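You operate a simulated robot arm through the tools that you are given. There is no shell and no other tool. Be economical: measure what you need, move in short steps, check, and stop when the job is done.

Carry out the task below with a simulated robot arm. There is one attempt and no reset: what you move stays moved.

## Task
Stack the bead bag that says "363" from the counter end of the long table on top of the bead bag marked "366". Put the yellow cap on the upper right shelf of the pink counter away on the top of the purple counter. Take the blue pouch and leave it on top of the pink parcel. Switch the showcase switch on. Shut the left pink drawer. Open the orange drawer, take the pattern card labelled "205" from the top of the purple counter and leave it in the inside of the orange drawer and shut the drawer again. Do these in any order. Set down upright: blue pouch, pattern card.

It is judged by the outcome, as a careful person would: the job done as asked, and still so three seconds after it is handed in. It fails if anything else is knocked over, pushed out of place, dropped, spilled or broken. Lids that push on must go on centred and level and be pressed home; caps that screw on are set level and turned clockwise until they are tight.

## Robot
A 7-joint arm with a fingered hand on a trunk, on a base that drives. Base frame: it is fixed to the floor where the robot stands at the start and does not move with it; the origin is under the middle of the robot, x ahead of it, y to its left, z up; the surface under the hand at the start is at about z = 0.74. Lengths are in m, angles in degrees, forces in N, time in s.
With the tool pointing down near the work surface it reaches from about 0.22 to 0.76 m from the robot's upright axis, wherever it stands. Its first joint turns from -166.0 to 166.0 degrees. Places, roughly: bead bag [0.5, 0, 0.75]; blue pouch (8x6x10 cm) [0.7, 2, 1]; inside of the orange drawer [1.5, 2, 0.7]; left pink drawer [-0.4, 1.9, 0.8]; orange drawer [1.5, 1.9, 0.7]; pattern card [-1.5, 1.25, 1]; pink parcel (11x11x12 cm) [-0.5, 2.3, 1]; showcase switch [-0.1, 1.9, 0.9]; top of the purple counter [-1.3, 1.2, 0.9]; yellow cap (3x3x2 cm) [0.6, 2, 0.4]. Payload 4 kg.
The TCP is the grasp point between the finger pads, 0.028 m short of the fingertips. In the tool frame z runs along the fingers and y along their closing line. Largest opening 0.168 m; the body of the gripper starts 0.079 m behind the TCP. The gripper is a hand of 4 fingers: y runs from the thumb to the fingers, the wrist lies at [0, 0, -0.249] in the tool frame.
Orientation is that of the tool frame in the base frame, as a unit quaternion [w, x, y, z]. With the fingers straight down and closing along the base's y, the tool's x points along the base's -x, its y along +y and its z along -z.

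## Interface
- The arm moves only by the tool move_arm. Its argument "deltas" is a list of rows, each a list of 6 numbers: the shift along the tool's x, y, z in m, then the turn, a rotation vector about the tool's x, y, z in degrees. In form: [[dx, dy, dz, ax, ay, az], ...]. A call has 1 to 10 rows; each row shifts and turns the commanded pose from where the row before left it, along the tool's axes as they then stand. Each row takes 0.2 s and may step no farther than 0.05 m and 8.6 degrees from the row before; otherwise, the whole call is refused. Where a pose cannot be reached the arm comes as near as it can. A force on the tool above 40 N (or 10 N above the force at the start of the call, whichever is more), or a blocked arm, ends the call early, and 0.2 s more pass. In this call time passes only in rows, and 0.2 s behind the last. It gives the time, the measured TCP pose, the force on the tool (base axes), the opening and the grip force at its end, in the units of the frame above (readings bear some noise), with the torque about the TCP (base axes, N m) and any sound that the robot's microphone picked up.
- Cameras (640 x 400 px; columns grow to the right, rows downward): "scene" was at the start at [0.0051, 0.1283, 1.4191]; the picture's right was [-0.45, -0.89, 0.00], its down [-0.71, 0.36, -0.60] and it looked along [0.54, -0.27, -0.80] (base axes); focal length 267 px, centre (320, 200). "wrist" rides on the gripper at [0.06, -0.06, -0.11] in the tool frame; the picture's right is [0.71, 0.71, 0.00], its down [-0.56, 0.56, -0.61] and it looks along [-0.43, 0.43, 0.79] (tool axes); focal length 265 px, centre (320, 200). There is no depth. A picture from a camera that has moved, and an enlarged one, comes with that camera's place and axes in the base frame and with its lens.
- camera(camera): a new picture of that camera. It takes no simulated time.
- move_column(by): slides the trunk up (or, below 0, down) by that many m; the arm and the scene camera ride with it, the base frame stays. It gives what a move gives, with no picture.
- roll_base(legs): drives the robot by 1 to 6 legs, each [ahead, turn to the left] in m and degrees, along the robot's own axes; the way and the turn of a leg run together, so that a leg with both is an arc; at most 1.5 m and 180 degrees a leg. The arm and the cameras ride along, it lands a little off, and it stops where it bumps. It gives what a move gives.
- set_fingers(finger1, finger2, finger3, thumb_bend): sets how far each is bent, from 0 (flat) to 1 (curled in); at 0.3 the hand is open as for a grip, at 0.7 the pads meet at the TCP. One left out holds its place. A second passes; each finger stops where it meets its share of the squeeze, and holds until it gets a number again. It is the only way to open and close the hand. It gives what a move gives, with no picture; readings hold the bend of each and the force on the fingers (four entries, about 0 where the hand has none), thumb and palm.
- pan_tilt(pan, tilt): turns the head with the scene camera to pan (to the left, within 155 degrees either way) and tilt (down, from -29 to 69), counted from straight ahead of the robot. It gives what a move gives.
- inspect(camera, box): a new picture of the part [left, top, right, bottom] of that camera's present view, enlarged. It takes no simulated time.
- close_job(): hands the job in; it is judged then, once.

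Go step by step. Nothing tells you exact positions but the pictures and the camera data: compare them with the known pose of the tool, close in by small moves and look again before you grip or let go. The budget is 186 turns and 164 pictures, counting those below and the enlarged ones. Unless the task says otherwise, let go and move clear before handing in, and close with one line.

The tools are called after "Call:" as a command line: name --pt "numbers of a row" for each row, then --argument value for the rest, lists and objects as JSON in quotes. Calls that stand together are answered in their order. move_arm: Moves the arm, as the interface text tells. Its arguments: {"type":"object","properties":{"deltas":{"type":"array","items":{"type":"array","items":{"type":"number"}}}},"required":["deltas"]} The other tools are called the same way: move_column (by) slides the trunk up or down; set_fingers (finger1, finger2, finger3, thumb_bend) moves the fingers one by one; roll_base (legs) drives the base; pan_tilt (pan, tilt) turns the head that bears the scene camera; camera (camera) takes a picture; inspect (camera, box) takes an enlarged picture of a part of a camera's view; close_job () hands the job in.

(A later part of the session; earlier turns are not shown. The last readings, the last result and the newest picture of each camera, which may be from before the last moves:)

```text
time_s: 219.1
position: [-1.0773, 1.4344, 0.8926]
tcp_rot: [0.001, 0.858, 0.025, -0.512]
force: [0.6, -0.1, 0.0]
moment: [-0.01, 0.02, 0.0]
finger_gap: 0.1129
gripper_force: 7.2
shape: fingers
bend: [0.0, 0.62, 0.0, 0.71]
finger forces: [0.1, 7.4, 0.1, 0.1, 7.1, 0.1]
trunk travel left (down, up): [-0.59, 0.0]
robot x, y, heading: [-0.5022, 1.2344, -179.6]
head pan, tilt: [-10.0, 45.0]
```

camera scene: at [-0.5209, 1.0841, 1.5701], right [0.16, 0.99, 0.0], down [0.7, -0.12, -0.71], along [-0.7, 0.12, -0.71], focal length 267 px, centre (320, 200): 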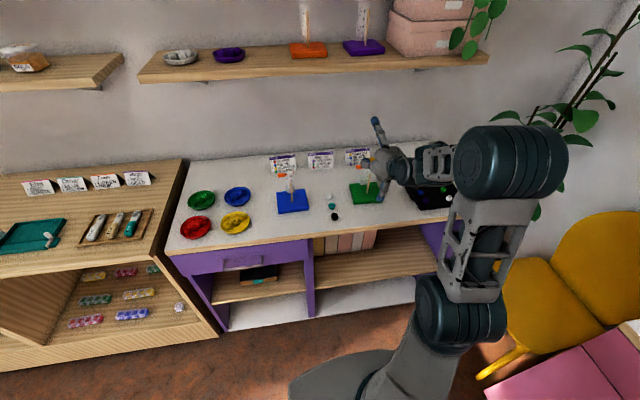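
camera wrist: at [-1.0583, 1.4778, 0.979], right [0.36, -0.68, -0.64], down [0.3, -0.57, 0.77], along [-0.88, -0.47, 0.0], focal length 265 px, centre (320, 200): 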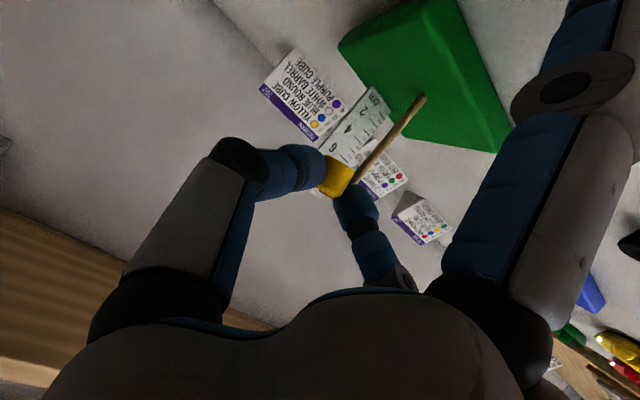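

Call:
move_arm --pt "0.003 0 0.0015 0 0 0"

Call:
move_arm --pt "0.003 0 0.0015 0 0 0"

Call:
inspect --camera "scene" --box '[350, 180, 430, 240]'

```text
time_s: 219.5
position: [-1.0773, 1.4339, 0.8895]
tcp_rot: [0.001, 0.858, 0.024, -0.512]
force: [-0.3, -0.1, -0.5]
moment: [0.02, 0.0, -0.01]
finger_gap: 0.1131
gripper_force: 7.2
shape: fingers
bend: [0.0, 0.62, 0.0, 0.71]
finger forces: [0.0, 7.4, 0.1, 0.0, 7.1, 0.0]
trunk travel left (down, up): [-0.59, 0.0]
robot x, y, heading: [-0.4996, 1.2382, -179.7]
head pan, tilt: [-10.0, 45.0]
```

```text
time_s: 219.9
position: [-1.0759, 1.435, 0.886]
tcp_rot: [0.001, 0.859, 0.024, -0.512]
force: [-0.3, -0.3, -0.6]
moment: [0.01, 0.02, -0.01]
finger_gap: 0.1131
gripper_force: 7.7
shape: fingers
bend: [0.0, 0.62, 0.0, 0.71]
finger forces: [0.2, 7.4, 0.0, 0.1, 7.1, 0.1]
trunk travel left (down, up): [-0.59, 0.0]
robot x, y, heading: [-0.5017, 1.2363, -179.1]
head pan, tilt: [-10.0, 45.0]
```

```text
6.67 times, centred on (390, 210) of scene
camera zoom: at [-0.5208, 1.0843, 1.5701], right [0.16, 0.99, 0.0], down [0.7, -0.12, -0.71], along [-0.7, 0.12, -0.71], focal length 1779 px, centre (-147, 133)
```

zoom: 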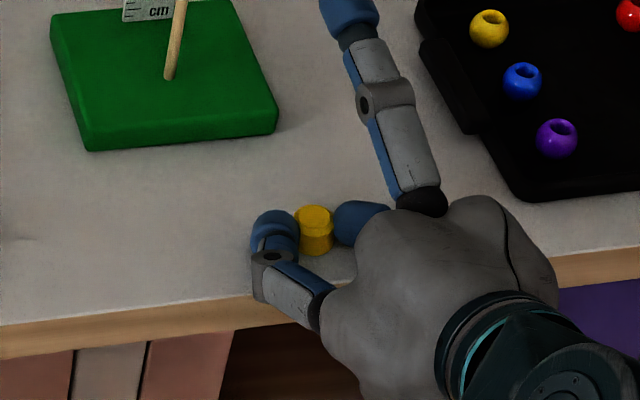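

Counter is lower than assumed there, so the cap would land too near the edge; I move 3.5 cm inward and continue down.

Call:
move_arm --pt "-0.0175 0 0.0303 0 0 0"

Call:
move_arm --pt "0.0043 0 0.0025 0 0 0" --pt "0.0043 0 0.0025 0 0 0"

Call:
move_arm --pt "0.0035 0 0.002 0 0 0"

Call:
move_arm --pt "0.0035 0 0.002 0 0 0"

Call:
move_arm --pt "0.0035 0 0.002 0 0 0"

Call:
inspect --camera "scene" --box '[350, 180, 430, 240]'

```text
time_s: 220.3
position: [-1.1125, 1.433, 0.889]
tcp_rot: [0.001, 0.859, 0.024, -0.512]
force: [-0.7, 0.4, 0.3]
moment: [0.03, 0.01, -0.01]
finger_gap: 0.113
gripper_force: 7.4
shape: fingers
bend: [0.0, 0.62, 0.0, 0.71]
finger forces: [0.0, 7.3, 0.1, 0.0, 7.0, 0.0]
trunk travel left (down, up): [-0.59, 0.0]
robot x, y, heading: [-0.4986, 1.2347, -179.5]
head pan, tilt: [-10.0, 45.0]
```

```text
time_s: 220.9
position: [-1.1133, 1.435, 0.882]
tcp_rot: [0.0, 0.856, 0.023, -0.516]
force: [3.1, 1.4, 19.2]
moment: [-0.35, 0.38, -0.01]
finger_gap: 0.1132
gripper_force: 14.3
shape: fingers
bend: [0.0, 0.62, 0.0, 0.72]
finger forces: [0.0, 17.8, 0.1, 0.1, 11.0, 0.1]
trunk travel left (down, up): [-0.59, 0.0]
robot x, y, heading: [-0.503, 1.2345, -179.4]
head pan, tilt: [-10.0, 45.0]
```

```text
time_s: 221.5
position: [-1.1161, 1.4349, 0.8813]
tcp_rot: [0.0, 0.852, 0.021, -0.523]
force: [0.0, -0.2, 11.9]
moment: [-0.22, 0.3, -0.01]
finger_gap: 0.1131
gripper_force: 11.1
shape: fingers
bend: [0.0, 0.62, 0.0, 0.72]
finger forces: [0.0, 13.1, 0.0, 0.1, 8.6, 0.0]
trunk travel left (down, up): [-0.59, 0.0]
robot x, y, heading: [-0.5021, 1.2358, -179.4]
head pan, tilt: [-10.0, 45.0]
stopped in row 1: the force on the tool passed its limit at 41 N (the readings are from after the stop); the commanded pose is now the measured one
```

```text
time_s: 221.9
position: [-1.1159, 1.4349, 0.8807]
tcp_rot: [-0.002, 0.85, 0.02, -0.526]
force: [2.2, 0.0, 32.5]
moment: [-0.75, 0.79, -0.01]
finger_gap: 0.1131
gripper_force: 22.0
shape: fingers
bend: [0.0, 0.62, 0.0, 0.72]
finger forces: [0.0, 32.1, 0.0, 0.0, 11.7, 0.0]
trunk travel left (down, up): [-0.59, 0.0]
robot x, y, heading: [-0.5017, 1.2342, -179.4]
head pan, tilt: [-10.0, 45.0]
```

```text
time_s: 222.3
position: [-1.1216, 1.4352, 0.8805]
tcp_rot: [-0.001, 0.848, 0.019, -0.53]
force: [-0.5, 0.3, 14.1]
moment: [-0.26, 0.35, -0.03]
finger_gap: 0.1128
gripper_force: 12.0
shape: fingers
bend: [0.0, 0.62, 0.0, 0.72]
finger forces: [0.0, 15.2, 0.0, 0.1, 8.7, 0.1]
trunk travel left (down, up): [-0.59, 0.0]
robot x, y, heading: [-0.4987, 1.2335, -178.9]
head pan, tilt: [-10.0, 45.0]
stopped in row 1: the force on the tool passed its limit at 46 N (the readings are from after the stop); the commanded pose is now the measured one
```

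```text
6.67 times, centred on (390, 210) of scene
camera zoom: at [-0.5193, 1.0841, 1.5697], right [0.16, 0.99, 0.0], down [0.7, -0.12, -0.71], along [-0.7, 0.12, -0.71], focal length 1779 px, centre (-147, 133)
```

zoom: 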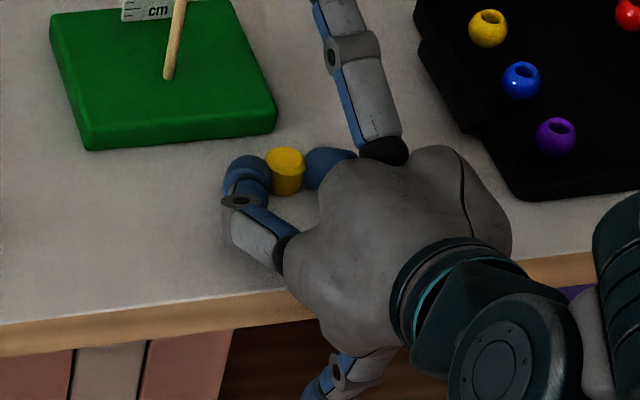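

The fingertips/cap are on the counter. I relieve slightly and open.

Call:
move_arm --pt "-0.001 0 -0.0005 0 0 0"

Call:
set_fingers --finger2 0.5 --thumb_bend 0.55

Call:
move_arm --pt "0 0 -0.03 0 0 0" --pt "0 0 -0.04 0 0 0" --pt "0 0 -0.04 0 0 0" --pt "-0.04 0 0 0 0 0" --pt "-0.04 0 0 0 0 0"

Call:
inspect --camera "scene" --box '[260, 140, 460, 250]'

```text
time_s: 222.7
position: [-1.1206, 1.4335, 0.8805]
tcp_rot: [-0.002, 0.849, 0.019, -0.529]
force: [-2.2, 1.4, 15.5]
moment: [-0.28, 0.38, -0.13]
finger_gap: 0.1132
gripper_force: 13.7
shape: fingers
bend: [0.0, 0.62, 0.0, 0.72]
finger forces: [0.1, 17.6, 0.0, 0.0, 8.9, 0.0]
trunk travel left (down, up): [-0.59, 0.0]
robot x, y, heading: [-0.5019, 1.2344, -179.6]
head pan, tilt: [-10.0, 45.0]
```

```text
time_s: 223.7
position: [-1.1201, 1.4359, 0.8805]
tcp_rot: [-0.002, 0.849, 0.019, -0.529]
force: [-5.0, 4.5, 20.9]
moment: [-0.52, 0.72, -0.26]
finger_gap: 0.1202
gripper_force: 9.8
shape: fingers
bend: [0.0, 0.59, 0.0, 0.55]
finger forces: [0.0, 20.3, 0.0, 0.1, 0.0, 0.1]
trunk travel left (down, up): [-0.59, 0.0]
robot x, y, heading: [-0.5006, 1.2354, -179.5]
head pan, tilt: [-10.0, 45.0]
```

```text
time_s: 224.9
position: [-1.059, 1.4351, 0.9979]
tcp_rot: [-0.001, 0.85, 0.02, -0.526]
force: [0.8, 0.3, 0.7]
moment: [0.01, 0.0, -0.02]
finger_gap: 0.1208
gripper_force: 0.1
shape: fingers
bend: [0.0, 0.5, 0.0, 0.55]
finger forces: [0.0, 0.0, 0.1, 0.1, 0.0, 0.0]
trunk travel left (down, up): [-0.59, 0.0]
robot x, y, heading: [-0.498, 1.2302, -179.6]
head pan, tilt: [-10.0, 45.0]
```

```text
3.20 times, centred on (360, 195) of scene
camera zoom: at [-0.521, 1.084, 1.57], right [0.16, 0.99, 0.0], down [0.7, -0.12, -0.71], along [-0.7, 0.12, -0.71], focal length 854 px, centre (192, 216)
```

zoom: 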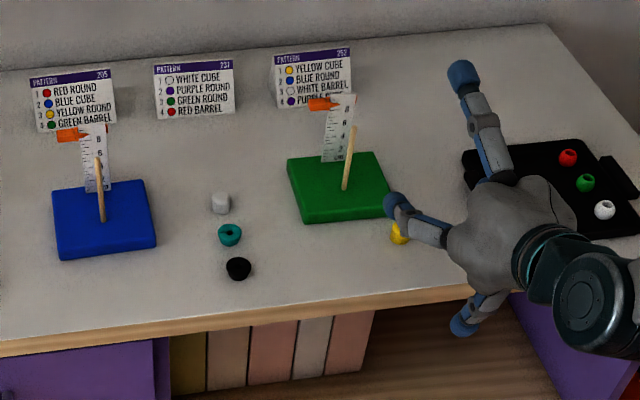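

The cap is placed. Now the card "205": centre y≈1.083, ridge x≈-1.435, z 0.853–0.923. I raise, repitch to ~40°, preset fingers for an end-to-end grip, and shift over.

Call:
set_fingers --finger1 1.0 --finger2 0.36 --finger3 0.0 --thumb_bend 0.36

Call:
move_arm --pt "-0.044 0 -0.022 0 0 0" --pt "-0.044 0 -0.022 0 0 0" --pt "0 0.03 0 0 8.4 0" --pt "0 0.03 0 0 8.4 0" --pt "0 0.04 0 0 8.0 0" --pt "0 0.045 0 0 0 0" --pt "0 0.045 0 0 0 0" --pt "0 0.045 0 0 0 0" --pt "0 0.045 0 0 0 0" --pt "0 0.045 0 0 0 0"

Call:
roll_base --legs '[[0.16, 0]]'

Call:
camera --camera "wrist"

Call:
camera --camera "scene"

```text
time_s: 225.9
position: [-1.0581, 1.435, 0.9974]
tcp_rot: [0.0, 0.85, 0.02, -0.526]
force: [-0.5, 0.7, 0.4]
moment: [-0.01, 0.01, 0.0]
finger_gap: 0.0902
gripper_force: 0.1
shape: fingers
bend: [1.0, 0.36, 0.0, 0.36]
finger forces: [0.1, 0.0, 0.0, 0.0, 0.0, 0.1]
trunk travel left (down, up): [-0.59, 0.0]
robot x, y, heading: [-0.4983, 1.2365, -179.1]
head pan, tilt: [-10.0, 45.0]
```

```text
time_s: 228.1
position: [-1.0459, 1.1036, 1.0908]
tcp_rot: [-0.005, 0.943, 0.02, -0.331]
force: [0.1, -0.8, -0.4]
moment: [-0.03, -0.01, -0.01]
finger_gap: 0.0906
gripper_force: 0.2
shape: fingers
bend: [1.0, 0.36, 0.0, 0.36]
finger forces: [0.0, 0.1, 0.0, 0.0, 0.1, 0.1]
trunk travel left (down, up): [-0.59, 0.0]
robot x, y, heading: [-0.5014, 1.2329, -179.5]
head pan, tilt: [-10.0, 45.0]
```

```text
time_s: 229.5
position: [-1.2055, 1.105, 1.0894]
tcp_rot: [-0.005, 0.943, 0.019, -0.332]
force: [0.7, 1.0, -0.3]
moment: [0.0, -0.03, 0.0]
finger_gap: 0.0907
gripper_force: 0.1
shape: fingers
bend: [1.0, 0.36, 0.0, 0.36]
finger forces: [0.0, 0.0, 0.0, 0.1, 0.1, 0.0]
trunk travel left (down, up): [-0.59, 0.0]
robot x, y, heading: [-0.6622, 1.2306, -179.4]
head pan, tilt: [-10.0, 45.0]
```

```text
41 pictures are left
camera wrist: at [-1.0924, 1.1685, 1.1386], right [0.57, -0.68, -0.46], down [-0.03, -0.58, 0.82], along [-0.82, -0.45, -0.35], focal length 265 px, centre (320, 200)
```

wrist: 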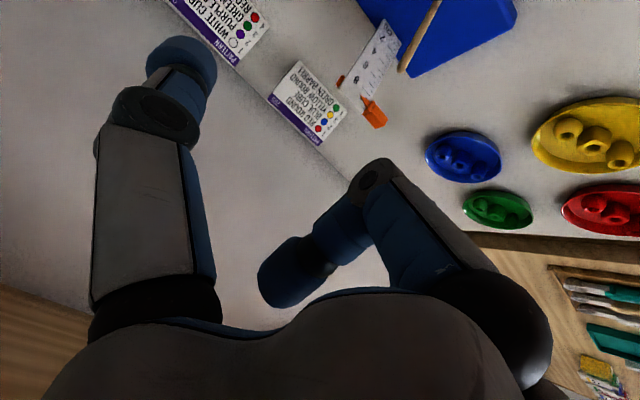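

```text
40 pictures are left
camera scene: at [-0.6807, 1.0825, 1.57], right [0.16, 0.99, 0.0], down [0.7, -0.12, -0.71], along [-0.7, 0.12, -0.71], focal length 267 px, centre (320, 200)
```

scene: 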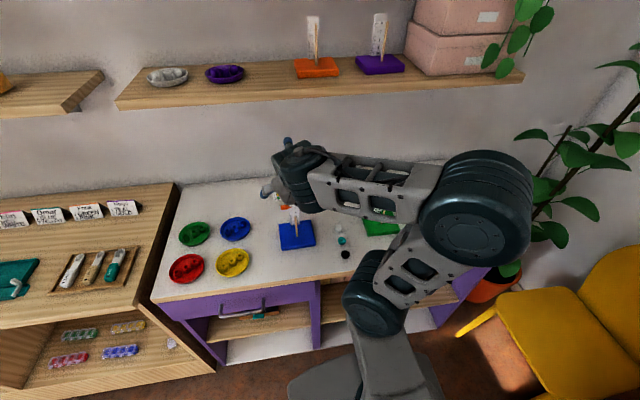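

The card's ridge is at (-1.446, y 1.031–1.133, z≈0.92). I move above it, then descend vertically so the hand clears the ruler.

Call:
move_arm --pt "-0.0312 0.0033 0.0352 0 0 0" --pt "-0.0312 0.0033 0.0352 0 0 0" --pt "-0.0312 0.0033 0.0352 0 0 0" --pt "-0.0312 0.0033 0.0352 0 0 0" --pt "-0.0312 0.0033 0.0352 0 0 0"

Call:
camera --camera "wrist"

Call:
inspect --camera "scene" --box '[220, 120, 380, 260]'

```text
time_s: 230.7
position: [-1.4358, 1.083, 1.0517]
tcp_rot: [-0.005, 0.943, 0.019, -0.331]
force: [0.4, 0.8, -0.2]
moment: [0.03, 0.02, -0.02]
finger_gap: 0.0905
gripper_force: 0.0
shape: fingers
bend: [1.0, 0.36, 0.0, 0.36]
finger forces: [0.0, 0.0, 0.1, 0.1, 0.0, 0.0]
trunk travel left (down, up): [-0.59, 0.0]
robot x, y, heading: [-0.6605, 1.2332, -179.5]
head pan, tilt: [-10.0, 45.0]
```

```text
39 pictures are left
camera wrist: at [-1.3237, 1.1458, 1.0992], right [0.57, -0.68, -0.46], down [-0.03, -0.58, 0.82], along [-0.82, -0.45, -0.35], focal length 265 px, centre (320, 200)
```

wrist: 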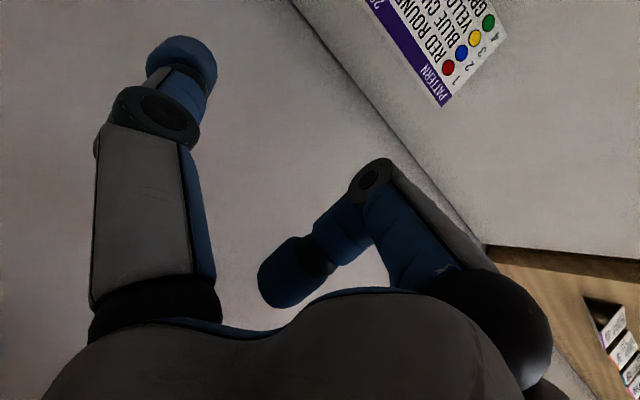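

```text
2.86 times, centred on (300, 190) of scene
camera zoom: at [-0.6807, 1.0821, 1.57], right [0.16, 0.99, 0.0], down [0.7, -0.12, -0.71], along [-0.7, 0.12, -0.71], focal length 763 px, centre (377, 229)
```

zoom: 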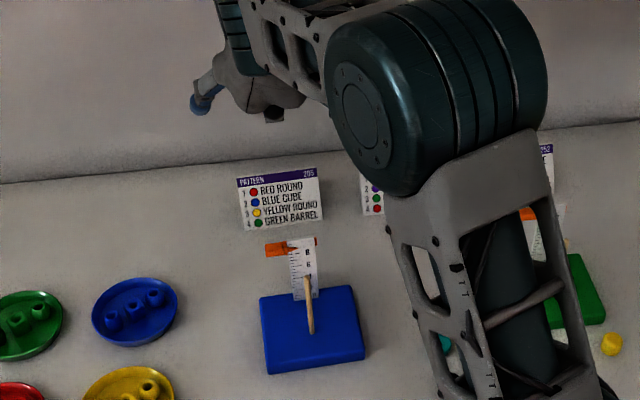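

Aligned. I descend vertically most of the way and check.

Call:
move_arm --pt "0.0209 0 0.026 0 0 0" --pt "0.0209 0 0.026 0 0 0" --pt "0.0209 0 0.026 0 0 0"

Call:
camera --camera "wrist"

Call:
inspect --camera "scene" --box '[250, 140, 370, 240]'

```text
time_s: 231.5
position: [-1.4362, 1.0839, 0.9516]
tcp_rot: [-0.005, 0.943, 0.02, -0.332]
force: [-0.1, 0.5, -0.3]
moment: [-0.04, -0.01, 0.01]
finger_gap: 0.0907
gripper_force: 0.1
shape: fingers
bend: [1.0, 0.36, 0.0, 0.36]
finger forces: [0.0, 0.0, 0.1, 0.0, 0.0, 0.1]
trunk travel left (down, up): [-0.59, 0.0]
robot x, y, heading: [-0.6622, 1.2336, -179.5]
head pan, tilt: [-10.0, 45.0]
```

```text
37 pictures are left
camera wrist: at [-1.3236, 1.1474, 0.9997], right [0.57, -0.68, -0.46], down [-0.03, -0.58, 0.82], along [-0.82, -0.45, -0.35], focal length 265 px, centre (320, 200)
```

wrist: 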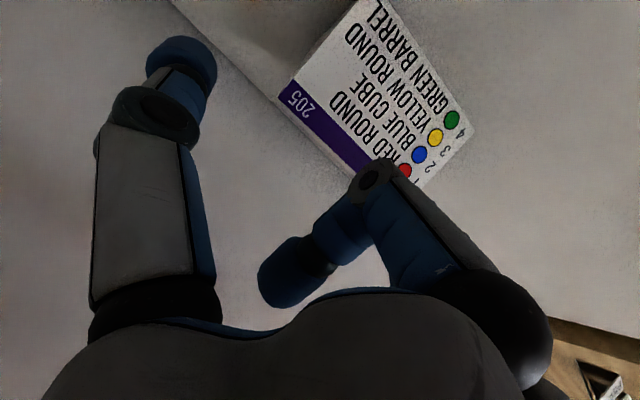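

```text
4.00 times, centred on (310, 190) of scene
camera zoom: at [-0.68, 1.0825, 1.5701], right [0.16, 0.99, 0.0], down [0.7, -0.12, -0.71], along [-0.7, 0.12, -0.71], focal length 1068 px, centre (360, 240)
```

zoom: 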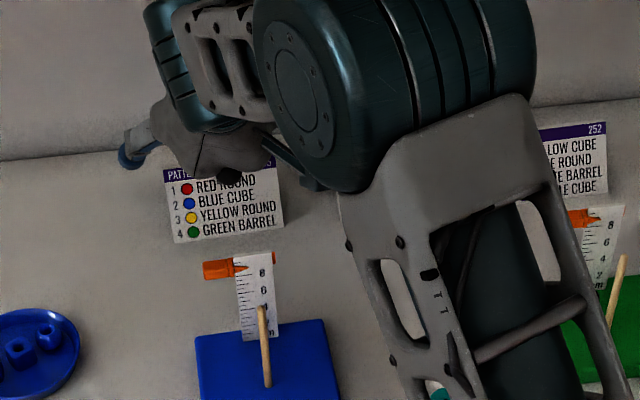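

Call:
move_arm --pt "0.016 0.001 0.011 0 0 0" --pt "0.0135 0 0.011 0 0 0"

Call:
set_fingers --finger2 0.45 --thumb_bend 0.45

Call:
camera --camera "wrist"

```text
time_s: 232.1
position: [-1.4258, 1.0843, 0.9147]
tcp_rot: [-0.004, 0.943, 0.02, -0.331]
force: [0.5, 0.3, 0.6]
moment: [0.0, 0.03, 0.02]
finger_gap: 0.0908
gripper_force: 0.1
shape: fingers
bend: [1.0, 0.36, 0.0, 0.36]
finger forces: [0.0, 0.0, 0.1, 0.0, 0.0, 0.1]
trunk travel left (down, up): [-0.59, 0.0]
robot x, y, heading: [-0.6579, 1.2373, -179.6]
head pan, tilt: [-10.0, 45.0]
```

```text
time_s: 233.1
position: [-1.4251, 1.0836, 0.9146]
tcp_rot: [-0.005, 0.943, 0.02, -0.332]
force: [-0.5, -0.4, -0.6]
moment: [0.01, 0.03, -0.02]
finger_gap: 0.0795
gripper_force: 0.1
shape: fingers
bend: [1.0, 0.45, 0.0, 0.45]
finger forces: [0.1, 0.1, 0.0, 0.1, 0.0, 0.0]
trunk travel left (down, up): [-0.59, 0.0]
robot x, y, heading: [-0.6608, 1.2331, -179.5]
head pan, tilt: [-10.0, 45.0]
```

```text
35 pictures are left
camera wrist: at [-1.3137, 1.1478, 0.963], right [0.57, -0.68, -0.46], down [-0.03, -0.58, 0.82], along [-0.82, -0.45, -0.35], focal length 265 px, centre (320, 200)
```

wrist: 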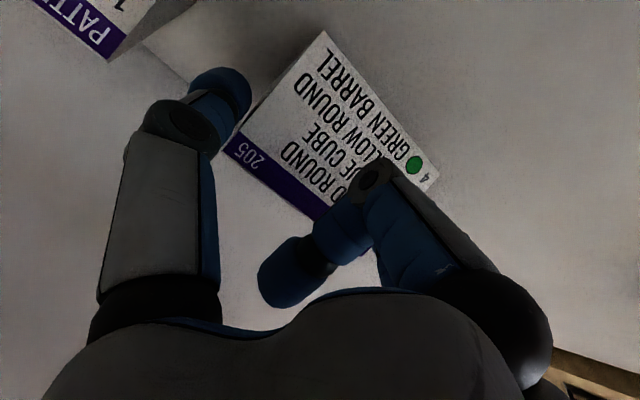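

Well centred; I close on the card ends.

Call:
set_fingers --finger2 0.52 --thumb_bend 0.52

Call:
camera --camera "wrist"

```text
time_s: 234.1
position: [-1.4253, 1.0849, 0.916]
tcp_rot: [-0.005, 0.943, 0.019, -0.332]
force: [-0.3, 1.2, 1.4]
moment: [0.0, 0.06, -0.02]
finger_gap: 0.0764
gripper_force: 7.7
shape: fingers
bend: [1.0, 0.45, 0.0, 0.47]
finger forces: [0.0, 7.3, 0.0, 0.0, 7.4, 0.0]
trunk travel left (down, up): [-0.59, 0.0]
robot x, y, heading: [-0.6605, 1.2377, -179.6]
head pan, tilt: [-10.0, 45.0]
```

```text
34 pictures are left
camera wrist: at [-1.3137, 1.1479, 0.963], right [0.57, -0.68, -0.46], down [-0.03, -0.58, 0.82], along [-0.82, -0.45, -0.35], focal length 265 px, centre (320, 200)
```

wrist: 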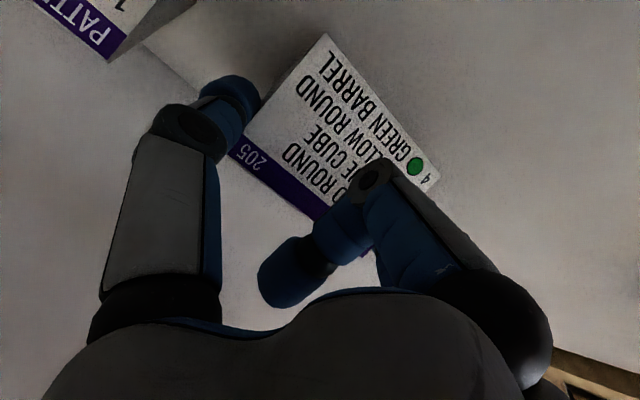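

Call:
move_arm --pt "-0.0125 0 -0.0156 0 0 0" --pt "-0.0188 0 -0.0234 0 0 0" --pt "-0.0188 0 -0.0234 0 0 0" --pt "-0.025 0 -0.031 0 0 0" --pt "-0.025 0 -0.031 0 0 0"

Call:
camera --camera "wrist"

```text
time_s: 235.3
position: [-1.4289, 1.0806, 1.0752]
tcp_rot: [-0.006, 0.943, 0.02, -0.331]
force: [0.9, 0.0, 0.5]
moment: [-0.03, -0.01, 0.01]
finger_gap: 0.0764
gripper_force: 7.1
shape: fingers
bend: [1.0, 0.45, 0.0, 0.48]
finger forces: [0.0, 7.3, 0.0, 0.0, 7.3, 0.0]
trunk travel left (down, up): [-0.59, 0.0]
robot x, y, heading: [-0.6613, 1.2329, -179.5]
head pan, tilt: [-10.0, 45.0]
```

```text
33 pictures are left
camera wrist: at [-1.3159, 1.1445, 1.1229], right [0.57, -0.68, -0.46], down [-0.03, -0.58, 0.82], along [-0.82, -0.45, -0.35], focal length 265 px, centre (320, 200)
```

wrist: 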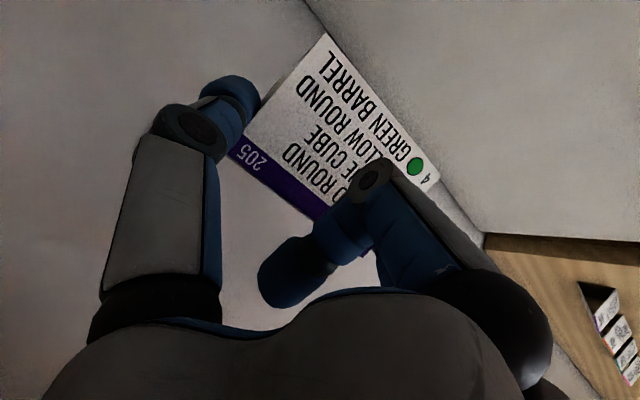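

Card is held. I back away, tuck the arm in, and drive around to the orange drawer.

Call:
roll_base --legs '[[-0.45, 0]]'

Call:
move_arm --pt "0.031 0 -0.025 0 0 0" --pt "0.031 0 -0.025 0 0 0" --pt "0.031 0 -0.025 0 0 0" --pt "0.031 0 -0.025 0 0 0" --pt "0.031 0 -0.025 0 0 0"

Call:
roll_base --legs '[[0, 90], [0.28, 0], [0, 90], [1.5, 0], [0, 90]]'

Call:
pan_tilt --pan -10 --tilt 45

Call:
camera --camera "scene"

```text
time_s: 238.0
position: [-0.9837, 1.086, 1.075]
tcp_rot: [-0.004, 0.943, 0.018, -0.331]
force: [0.5, 0.3, 0.3]
moment: [0.01, 0.0, 0.01]
finger_gap: 0.0765
gripper_force: 7.1
shape: fingers
bend: [1.0, 0.45, 0.0, 0.48]
finger forces: [0.1, 7.3, 0.1, 0.0, 7.3, 0.1]
trunk travel left (down, up): [-0.59, 0.0]
robot x, y, heading: [-0.2147, 1.2409, -179.8]
head pan, tilt: [-10.0, 45.0]
```

```text
time_s: 239.2
position: [-0.7838, 1.093, 1.076]
tcp_rot: [-0.005, 0.943, 0.018, -0.332]
force: [-0.3, 0.4, -0.1]
moment: [-0.04, 0.03, 0.0]
finger_gap: 0.0762
gripper_force: 7.7
shape: fingers
bend: [1.0, 0.45, 0.0, 0.48]
finger forces: [0.0, 7.3, 0.0, 0.0, 7.2, 0.1]
trunk travel left (down, up): [-0.59, 0.0]
robot x, y, heading: [-0.2139, 1.2352, -179.3]
head pan, tilt: [-10.0, 45.0]
```

```text
time_s: 259.8
position: [1.1355, 1.5771, 1.0754]
tcp_rot: [-0.234, 0.693, -0.64, -0.235]
force: [-0.1, -0.4, -0.2]
moment: [-0.02, 0.03, -0.01]
finger_gap: 0.0765
gripper_force: 6.4
shape: fingers
bend: [1.0, 0.46, 0.0, 0.48]
finger forces: [0.1, 7.1, 0.0, 0.0, 6.9, 0.0]
trunk travel left (down, up): [-0.59, 0.0]
robot x, y, heading: [1.3042, 1.0109, 92.7]
head pan, tilt: [-10.0, 45.0]
```

```text
time_s: 260.4
position: [1.1362, 1.5769, 1.0757]
tcp_rot: [-0.234, 0.693, -0.64, -0.235]
force: [-0.6, -0.3, -0.4]
moment: [0.01, -0.04, -0.04]
finger_gap: 0.0762
gripper_force: 6.8
shape: fingers
bend: [1.0, 0.46, 0.0, 0.48]
finger forces: [0.0, 7.1, 0.0, 0.0, 6.9, 0.0]
trunk travel left (down, up): [-0.59, 0.0]
robot x, y, heading: [1.3054, 1.0095, 92.8]
head pan, tilt: [-10.0, 45.0]
```

```text
32 pictures are left
camera scene: at [1.1526, 1.0245, 1.57], right [0.99, -0.13, 0.0], down [-0.09, -0.7, -0.71], along [0.09, 0.7, -0.71], focal length 267 px, centre (320, 200)
```

scene: 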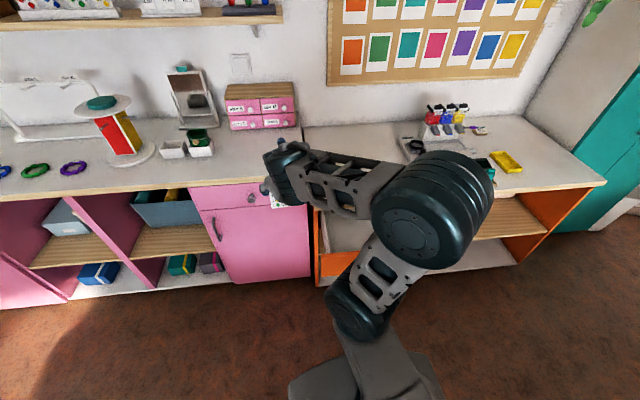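

The drawer opening is too shallow for this hand pitch, so I'll set the card down on a free spot of the orange counter, open the drawer further, then regrip the card from above. Moving the card over the counter's free left area.

Call:
roll_base --legs '[[0.1, 0]]'

Call:
move_arm --pt "-0.0145 -0.0348 0.0192 0 0 0" --pt "-0.0145 -0.0348 0.0192 0 0 0" --pt "-0.0145 -0.0348 0.0192 0 0 0" --pt "-0.0145 -0.0348 0.0192 0 0 0" --pt "-0.0145 -0.0348 0.0192 0 0 0" --pt "-0.0145 -0.0348 0.0192 0 0 0"

Call:
camera --camera "scene"

```text
time_s: 261.5
position: [1.1309, 1.6761, 1.0747]
tcp_rot: [-0.233, 0.694, -0.64, -0.235]
force: [0.6, 0.0, -0.3]
moment: [-0.03, 0.01, -0.04]
finger_gap: 0.0759
gripper_force: 6.7
shape: fingers
bend: [1.0, 0.46, 0.0, 0.48]
finger forces: [0.0, 7.0, 0.1, 0.1, 6.9, 0.1]
trunk travel left (down, up): [-0.59, 0.0]
robot x, y, heading: [1.296, 1.113, 92.6]
head pan, tilt: [-10.0, 45.0]
```

```text
time_s: 262.9
position: [1.3302, 1.8281, 1.0441]
tcp_rot: [-0.234, 0.693, -0.641, -0.235]
force: [-0.3, 0.1, -0.2]
moment: [-0.04, 0.0, 0.02]
finger_gap: 0.0761
gripper_force: 7.2
shape: fingers
bend: [1.0, 0.46, 0.0, 0.48]
finger forces: [0.1, 7.0, 0.0, 0.0, 6.7, 0.0]
trunk travel left (down, up): [-0.59, 0.0]
robot x, y, heading: [1.295, 1.1102, 92.9]
head pan, tilt: [-10.0, 45.0]
```

```text
31 pictures are left
camera scene: at [1.1487, 1.1227, 1.5701], right [0.99, -0.13, 0.0], down [-0.09, -0.7, -0.71], along [0.09, 0.7, -0.71], focal length 267 px, centre (320, 200)
```

scene: 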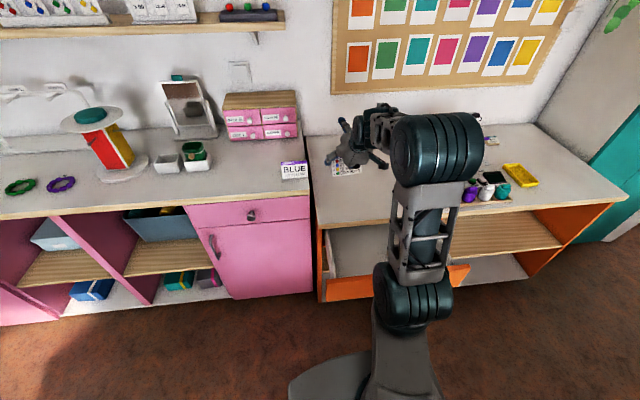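

Free spot below. Lowering the card.

Call:
move_arm --pt "0.0208 0 0.026 0 0 0" --pt "0.0208 0 0.026 0 0 0" --pt "0.0166 0 0.0208 0 0 0"

Call:
inspect --camera "scene" --box '[300, 100, 420, 200]'

```text
time_s: 263.7
position: [1.3329, 1.8295, 0.951]
tcp_rot: [-0.234, 0.693, -0.64, -0.235]
force: [0.4, 0.6, 0.1]
moment: [0.01, -0.01, -0.05]
finger_gap: 0.0761
gripper_force: 6.9
shape: fingers
bend: [1.0, 0.46, 0.0, 0.48]
finger forces: [0.0, 6.7, 0.0, 0.0, 6.8, 0.1]
trunk travel left (down, up): [-0.59, 0.0]
robot x, y, heading: [1.2957, 1.1116, 92.7]
head pan, tilt: [-10.0, 45.0]
```

```text
4.00 times, centred on (360, 150) of scene
camera zoom: at [1.1479, 1.1223, 1.5701], right [0.99, -0.12, 0.0], down [-0.09, -0.7, -0.71], along [0.09, 0.7, -0.71], focal length 1068 px, centre (160, 400)
```

zoom: 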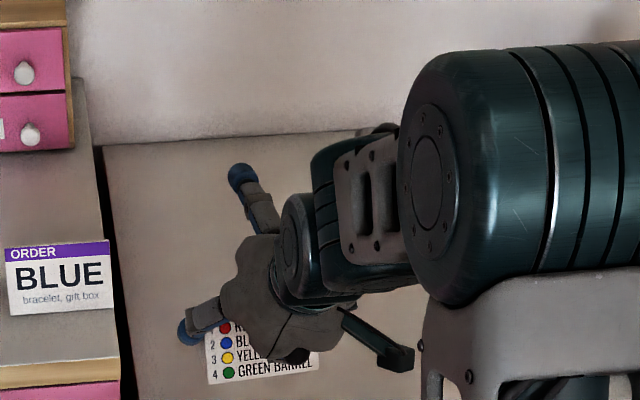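

Call:
move_arm --pt "0.0075 0 0.0094 0 0 0" --pt "0.005 0 0.0062 0 0 0"

Call:
move_arm --pt "0.0031 0 0.0039 0 0 0"

Call:
move_arm --pt "0.0031 0 0.0039 0 0 0"

Call:
move_arm --pt "0.0025 0 0.0031 0 0 0"

```text
time_s: 264.3
position: [1.3321, 1.8292, 0.9308]
tcp_rot: [-0.233, 0.693, -0.64, -0.236]
force: [-0.2, 0.0, 0.4]
moment: [0.0, -0.03, -0.03]
finger_gap: 0.0762
gripper_force: 6.7
shape: fingers
bend: [1.0, 0.46, 0.0, 0.48]
finger forces: [0.0, 6.8, 0.0, 0.1, 6.8, 0.1]
trunk travel left (down, up): [-0.59, 0.0]
robot x, y, heading: [1.2968, 1.1085, 92.4]
head pan, tilt: [-10.0, 45.0]
```

```text
time_s: 264.7
position: [1.3331, 1.8299, 0.9261]
tcp_rot: [-0.234, 0.694, -0.639, -0.236]
force: [0.5, -0.3, 0.5]
moment: [0.0, 0.0, -0.02]
finger_gap: 0.0763
gripper_force: 6.7
shape: fingers
bend: [1.0, 0.46, 0.0, 0.48]
finger forces: [0.0, 6.9, 0.0, 0.1, 6.9, 0.0]
trunk travel left (down, up): [-0.59, 0.0]
robot x, y, heading: [1.2991, 1.1096, 93.0]
head pan, tilt: [-10.0, 45.0]
```

```text
time_s: 265.1
position: [1.3317, 1.8294, 0.9211]
tcp_rot: [-0.233, 0.694, -0.639, -0.236]
force: [1.0, -0.2, 0.3]
moment: [-0.01, -0.01, 0.01]
finger_gap: 0.0764
gripper_force: 6.8
shape: fingers
bend: [1.0, 0.46, 0.0, 0.48]
finger forces: [0.0, 6.8, 0.1, 0.1, 6.8, 0.0]
trunk travel left (down, up): [-0.59, 0.0]
robot x, y, heading: [1.2965, 1.1093, 92.8]
head pan, tilt: [-10.0, 45.0]
```

```text
time_s: 265.5
position: [1.3325, 1.8298, 0.9174]
tcp_rot: [-0.233, 0.694, -0.639, -0.236]
force: [-0.7, -0.7, -0.3]
moment: [0.0, -0.02, -0.01]
finger_gap: 0.0764
gripper_force: 7.3
shape: fingers
bend: [1.0, 0.46, 0.0, 0.48]
finger forces: [0.1, 6.8, 0.0, 0.0, 6.9, 0.0]
trunk travel left (down, up): [-0.59, 0.0]
robot x, y, heading: [1.2969, 1.1101, 92.6]
head pan, tilt: [-10.0, 45.0]
```

Call:
move_arm --pt "0.0025 0 0.0031 0 0 0"

Call:
move_arm --pt "0.0025 0 0.0031 0 0 0"

Call:
move_arm --pt "0.0025 0 0.0031 0 0 0"

Call:
inspect --camera "scene" --box '[320, 140, 420, 220]'

```text
time_s: 265.9
position: [1.333, 1.8307, 0.9148]
tcp_rot: [-0.234, 0.693, -0.64, -0.235]
force: [-0.8, -0.3, -0.1]
moment: [0.05, 0.0, 0.04]
finger_gap: 0.076
gripper_force: 7.1
shape: fingers
bend: [1.0, 0.46, 0.0, 0.48]
finger forces: [0.1, 6.8, 0.1, 0.0, 6.8, 0.0]
trunk travel left (down, up): [-0.59, 0.0]
robot x, y, heading: [1.3014, 1.1094, 92.8]
head pan, tilt: [-10.0, 45.0]
```

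```text
time_s: 266.3
position: [1.3322, 1.8286, 0.9101]
tcp_rot: [-0.232, 0.694, -0.639, -0.236]
force: [0.1, 0.6, -0.7]
moment: [-0.01, -0.03, 0.01]
finger_gap: 0.0762
gripper_force: 7.3
shape: fingers
bend: [1.0, 0.46, 0.0, 0.48]
finger forces: [0.1, 6.9, 0.0, 0.1, 6.8, 0.1]
trunk travel left (down, up): [-0.59, 0.0]
robot x, y, heading: [1.3033, 1.1087, 92.9]
head pan, tilt: [-10.0, 45.0]
```

```text
time_s: 266.7
position: [1.3334, 1.8285, 0.9055]
tcp_rot: [-0.233, 0.693, -0.639, -0.236]
force: [0.3, -0.1, 0.2]
moment: [-0.01, 0.03, 0.04]
finger_gap: 0.0761
gripper_force: 6.4
shape: fingers
bend: [1.0, 0.46, 0.0, 0.48]
finger forces: [0.0, 6.8, 0.0, 0.1, 6.7, 0.0]
trunk travel left (down, up): [-0.59, 0.0]
robot x, y, heading: [1.3003, 1.109, 92.8]
head pan, tilt: [-10.0, 45.0]
```

```text
5.00 times, centred on (370, 180) of scene
camera zoom: at [1.1479, 1.1221, 1.5701], right [0.99, -0.12, 0.0], down [-0.09, -0.7, -0.71], along [0.09, 0.7, -0.71], focal length 1334 px, centre (70, 300)
```

zoom: 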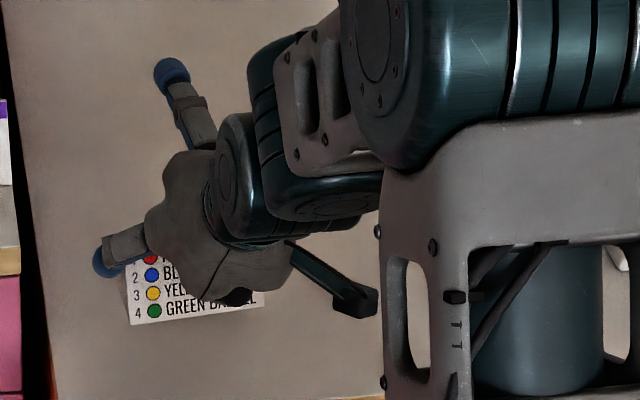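

Call:
move_arm --pt "0.0031 0 0.0039 0 0 0"

Call:
move_arm --pt "0.0031 0 0.0039 0 0 0"

Call:
move_arm --pt "0.0025 0 0.0031 0 0 0"

```text
time_s: 267.1
position: [1.3328, 1.8299, 0.9008]
tcp_rot: [-0.233, 0.694, -0.639, -0.235]
force: [0.0, 0.6, -0.7]
moment: [0.0, -0.04, -0.01]
finger_gap: 0.0761
gripper_force: 6.2
shape: fingers
bend: [1.0, 0.46, 0.0, 0.48]
finger forces: [0.1, 6.9, 0.0, 0.0, 6.8, 0.1]
trunk travel left (down, up): [-0.59, 0.0]
robot x, y, heading: [1.2976, 1.1145, 92.9]
head pan, tilt: [-10.0, 45.0]
```

```text
time_s: 267.5
position: [1.3327, 1.8298, 0.8949]
tcp_rot: [-0.233, 0.694, -0.639, -0.237]
force: [0.2, 0.6, -0.4]
moment: [0.0, 0.04, -0.01]
finger_gap: 0.0765
gripper_force: 7.2
shape: fingers
bend: [1.0, 0.46, 0.0, 0.48]
finger forces: [0.1, 6.9, 0.0, 0.0, 6.8, 0.1]
trunk travel left (down, up): [-0.59, 0.0]
robot x, y, heading: [1.2996, 1.1118, 92.8]
head pan, tilt: [-10.0, 45.0]
```

```text
time_s: 267.9
position: [1.3326, 1.8291, 0.8914]
tcp_rot: [-0.233, 0.694, -0.639, -0.236]
force: [0.2, 0.4, 0.1]
moment: [-0.03, 0.0, 0.0]
finger_gap: 0.0762
gripper_force: 6.7
shape: fingers
bend: [1.0, 0.46, 0.0, 0.48]
finger forces: [0.0, 6.9, 0.0, 0.0, 6.8, 0.0]
trunk travel left (down, up): [-0.59, 0.0]
robot x, y, heading: [1.2996, 1.1129, 92.8]
head pan, tilt: [-10.0, 45.0]
```

Triangulation puts this counter top near z≈0.805; about 2 cm more.

Call:
move_arm --pt "0.0062 0 0.0078 0 0 0"

Call:
move_arm --pt "0.0025 0 0.0031 0 0 0"

Call:
move_arm --pt "0.0019 0 0.0023 0 0 0"

Call:
move_arm --pt "0.0019 0 0.0023 0 0 0"

```text
time_s: 268.3
position: [1.3331, 1.83, 0.8814]
tcp_rot: [-0.233, 0.694, -0.639, -0.236]
force: [-0.2, 0.1, 0.4]
moment: [0.03, 0.01, 0.0]
finger_gap: 0.0762
gripper_force: 6.8
shape: fingers
bend: [1.0, 0.46, 0.0, 0.48]
finger forces: [0.1, 6.8, 0.1, 0.0, 6.8, 0.0]
trunk travel left (down, up): [-0.59, 0.0]
robot x, y, heading: [1.2992, 1.1128, 92.7]
head pan, tilt: [-10.0, 45.0]
```

```text
time_s: 268.7
position: [1.3329, 1.8284, 0.8784]
tcp_rot: [-0.233, 0.694, -0.639, -0.236]
force: [-0.9, 0.0, -0.1]
moment: [0.0, 0.01, -0.01]
finger_gap: 0.0761
gripper_force: 7.0
shape: fingers
bend: [1.0, 0.46, 0.0, 0.48]
finger forces: [0.0, 6.7, 0.0, 0.0, 6.8, 0.1]
trunk travel left (down, up): [-0.59, 0.0]
robot x, y, heading: [1.3028, 1.1096, 93.1]
head pan, tilt: [-10.0, 45.0]
```

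```text
time_s: 269.1
position: [1.334, 1.8292, 0.8757]
tcp_rot: [-0.232, 0.694, -0.64, -0.235]
force: [-0.5, 0.3, -0.3]
moment: [0.0, -0.04, 0.01]
finger_gap: 0.0761
gripper_force: 6.7
shape: fingers
bend: [1.0, 0.46, 0.0, 0.48]
finger forces: [0.0, 6.8, 0.1, 0.0, 6.8, 0.1]
trunk travel left (down, up): [-0.59, 0.0]
robot x, y, heading: [1.2979, 1.1163, 92.8]
head pan, tilt: [-10.0, 45.0]
```

```text
time_s: 269.5
position: [1.3339, 1.8306, 0.8729]
tcp_rot: [-0.233, 0.693, -0.64, -0.235]
force: [-0.9, -0.1, -0.2]
moment: [0.0, -0.01, 0.04]
finger_gap: 0.0763
gripper_force: 6.5
shape: fingers
bend: [1.0, 0.46, 0.0, 0.48]
finger forces: [0.0, 6.8, 0.1, 0.1, 6.8, 0.0]
trunk travel left (down, up): [-0.59, 0.0]
robot x, y, heading: [1.2991, 1.1112, 92.8]
head pan, tilt: [-10.0, 45.0]
```

Call:
move_arm --pt "0.0025 0 0.0031 0 0 0"

Call:
move_arm --pt "0.0025 0 0.0031 0 0 0"

Call:
inspect --camera "scene" --box '[310, 140, 410, 220]'

```text
time_s: 269.9
position: [1.3348, 1.8301, 0.8677]
tcp_rot: [-0.233, 0.694, -0.639, -0.236]
force: [0.1, 0.5, 0.1]
moment: [0.01, 0.02, -0.01]
finger_gap: 0.076
gripper_force: 6.8
shape: fingers
bend: [1.0, 0.46, 0.0, 0.48]
finger forces: [0.0, 6.9, 0.0, 0.0, 6.8, 0.0]
trunk travel left (down, up): [-0.59, 0.0]
robot x, y, heading: [1.2969, 1.1111, 92.9]
head pan, tilt: [-10.0, 45.0]
```

```text
time_s: 270.3
position: [1.335, 1.8285, 0.8636]
tcp_rot: [-0.233, 0.694, -0.64, -0.235]
force: [0.0, 0.5, -0.7]
moment: [0.0, 0.01, 0.01]
finger_gap: 0.0763
gripper_force: 7.0
shape: fingers
bend: [1.0, 0.46, 0.0, 0.48]
finger forces: [0.0, 6.7, 0.0, 0.0, 6.8, 0.0]
trunk travel left (down, up): [-0.59, 0.0]
robot x, y, heading: [1.3028, 1.1106, 92.7]
head pan, tilt: [-10.0, 45.0]
```

```text
5.00 times, centred on (360, 180) of scene
camera zoom: at [1.1479, 1.1221, 1.5701], right [0.99, -0.12, 0.0], down [-0.09, -0.7, -0.71], along [0.09, 0.7, -0.71], focal length 1334 px, centre (120, 300)
```

zoom: 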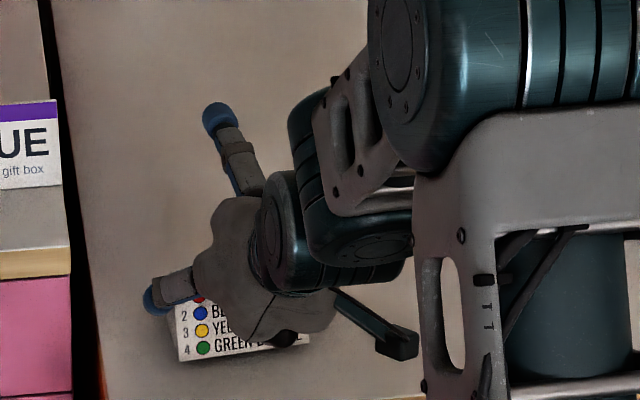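

Call:
move_arm --pt "0.0025 0 0.0031 0 0 0"

Call:
move_arm --pt "0.0025 0 0.0031 0 0 0"

Call:
move_arm --pt "0.0019 0 0.0023 0 0 0"

```text
time_s: 270.7
position: [1.3331, 1.8292, 0.8601]
tcp_rot: [-0.233, 0.693, -0.64, -0.235]
force: [-0.9, 1.2, -0.1]
moment: [-0.04, 0.0, 0.04]
finger_gap: 0.0761
gripper_force: 7.2
shape: fingers
bend: [1.0, 0.46, 0.0, 0.48]
finger forces: [0.0, 6.9, 0.1, 0.1, 6.8, 0.1]
trunk travel left (down, up): [-0.59, 0.0]
robot x, y, heading: [1.3003, 1.1115, 92.7]
head pan, tilt: [-10.0, 45.0]
```

```text
time_s: 271.1
position: [1.3351, 1.8308, 0.8549]
tcp_rot: [-0.233, 0.694, -0.64, -0.235]
force: [-0.7, -1.1, -0.1]
moment: [-0.01, -0.04, 0.03]
finger_gap: 0.0761
gripper_force: 6.5
shape: fingers
bend: [1.0, 0.46, 0.0, 0.48]
finger forces: [0.1, 6.8, 0.1, 0.0, 6.8, 0.0]
trunk travel left (down, up): [-0.59, 0.0]
robot x, y, heading: [1.2985, 1.1121, 92.9]
head pan, tilt: [-10.0, 45.0]
```

```text
time_s: 271.5
position: [1.3342, 1.8296, 0.8539]
tcp_rot: [-0.234, 0.693, -0.64, -0.236]
force: [0.4, -1.4, 6.1]
moment: [0.07, 0.07, 0.03]
finger_gap: 0.0763
gripper_force: 7.1
shape: fingers
bend: [1.0, 0.46, 0.0, 0.48]
finger forces: [0.0, 6.9, 0.0, 0.0, 7.0, 0.0]
trunk travel left (down, up): [-0.59, 0.0]
robot x, y, heading: [1.2987, 1.1122, 92.7]
head pan, tilt: [-10.0, 45.0]
```

Contact (6 N). I release and lift straight up.

Call:
set_fingers --finger2 0.36 --thumb_bend 0.38

Call:
move_arm --pt "-0.0125 0 -0.0156 0 0 0" --pt "-0.025 0 -0.031 0 0 0" --pt "-0.025 0 -0.031 0 0 0" --pt "-0.025 0 -0.031 0 0 0"

Call:
camera --camera "wrist"

```text
time_s: 272.5
position: [1.3337, 1.829, 0.8532]
tcp_rot: [-0.233, 0.694, -0.64, -0.236]
force: [0.3, -0.2, -0.3]
moment: [0.01, -0.01, 0.02]
finger_gap: 0.0879
gripper_force: 0.0
shape: fingers
bend: [1.0, 0.36, 0.0, 0.38]
finger forces: [0.0, 0.1, 0.0, 0.0, 0.0, 0.0]
trunk travel left (down, up): [-0.59, 0.0]
robot x, y, heading: [1.3011, 1.1141, 92.9]
head pan, tilt: [-10.0, 45.0]
```

```text
time_s: 273.5
position: [1.3305, 1.8282, 0.9947]
tcp_rot: [-0.232, 0.694, -0.639, -0.236]
force: [-0.4, 0.1, 0.0]
moment: [0.01, -0.01, 0.0]
finger_gap: 0.0882
gripper_force: 0.0
shape: fingers
bend: [1.0, 0.36, 0.0, 0.38]
finger forces: [0.1, 0.0, 0.0, 0.0, 0.1, 0.1]
trunk travel left (down, up): [-0.59, 0.0]
robot x, y, heading: [1.3007, 1.1092, 92.9]
head pan, tilt: [-10.0, 45.0]
```

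```text
27 pictures are left
camera wrist: at [1.3968, 1.7181, 1.0419], right [-0.66, -0.6, -0.46], down [-0.58, 0.01, 0.82], along [-0.49, 0.8, -0.35], focal length 265 px, centre (320, 200)
```

wrist: 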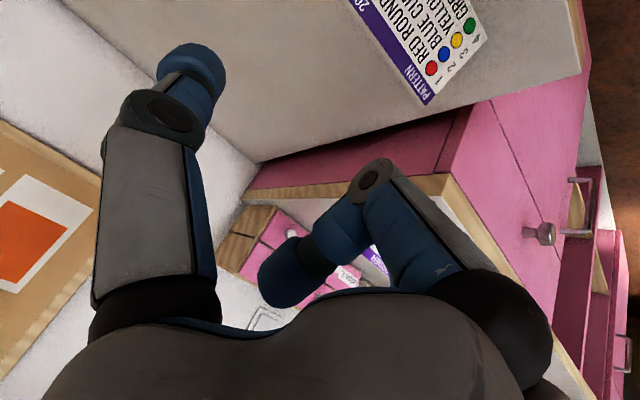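

The card stands on the counter. Now I close the fingers, point the hand down and hook the drawer front from inside to pull it further open.

Call:
move_arm --pt "0.0357 -0.007 -0.0283 0 0 0" --pt "0.0357 -0.007 -0.0283 0 0 0" --pt "0.0357 -0.007 -0.0283 0 0 0" --pt "0.0357 -0.007 -0.0283 0 0 0" --pt "0.0357 -0.007 -0.0283 0 0 0" --pt "0 0 0 0 8 0" --pt "0 0 0 0 8 0" --pt "0 0 0 0 8 0" --pt "0 0 0 0 8 0" --pt "0 0 0 0 6 0"

Call:
set_fingers --finger1 0.7 --finger2 0.7 --finger3 0.7 --thumb_bend 0.7

Call:
camera --camera "scene"

```text
time_s: 275.7
position: [1.3818, 1.6053, 0.9925]
tcp_rot: [-0.012, 0.733, -0.681, 0.004]
force: [0.2, -0.8, -0.6]
moment: [-0.01, 0.02, -0.01]
finger_gap: 0.0881
gripper_force: 0.0
shape: fingers
bend: [1.0, 0.36, 0.0, 0.38]
finger forces: [0.1, 0.0, 0.0, 0.1, 0.1, 0.0]
trunk travel left (down, up): [-0.59, 0.0]
robot x, y, heading: [1.299, 1.1129, 92.6]
head pan, tilt: [-10.0, 45.0]
```

```text
time_s: 276.7
position: [1.3809, 1.6044, 0.9919]
tcp_rot: [-0.012, 0.733, -0.681, 0.003]
force: [-0.3, -0.1, -0.5]
moment: [-0.02, 0.02, 0.01]
finger_gap: 0.0004
gripper_force: 0.1
shape: fingers
bend: [0.72, 0.67, 0.68, 0.68]
finger forces: [0.0, 0.1, 0.0, 0.0, 0.1, 0.1]
trunk travel left (down, up): [-0.59, 0.0]
robot x, y, heading: [1.296, 1.1108, 92.9]
head pan, tilt: [-10.0, 45.0]
```

```text
26 pictures are left
camera scene: at [1.148, 1.1221, 1.5701], right [0.99, -0.12, 0.0], down [-0.09, -0.7, -0.71], along [0.09, 0.7, -0.71], focal length 267 px, centre (320, 200)
```

scene: 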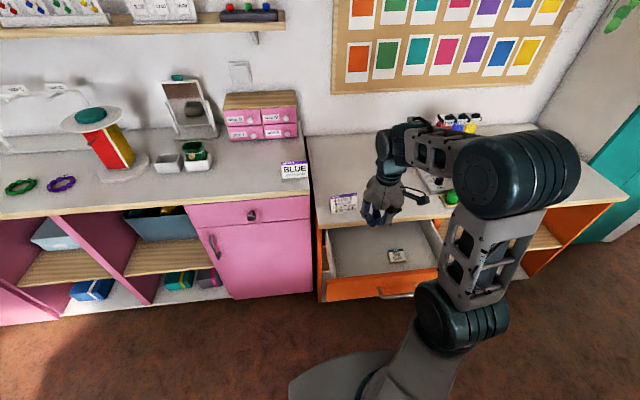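

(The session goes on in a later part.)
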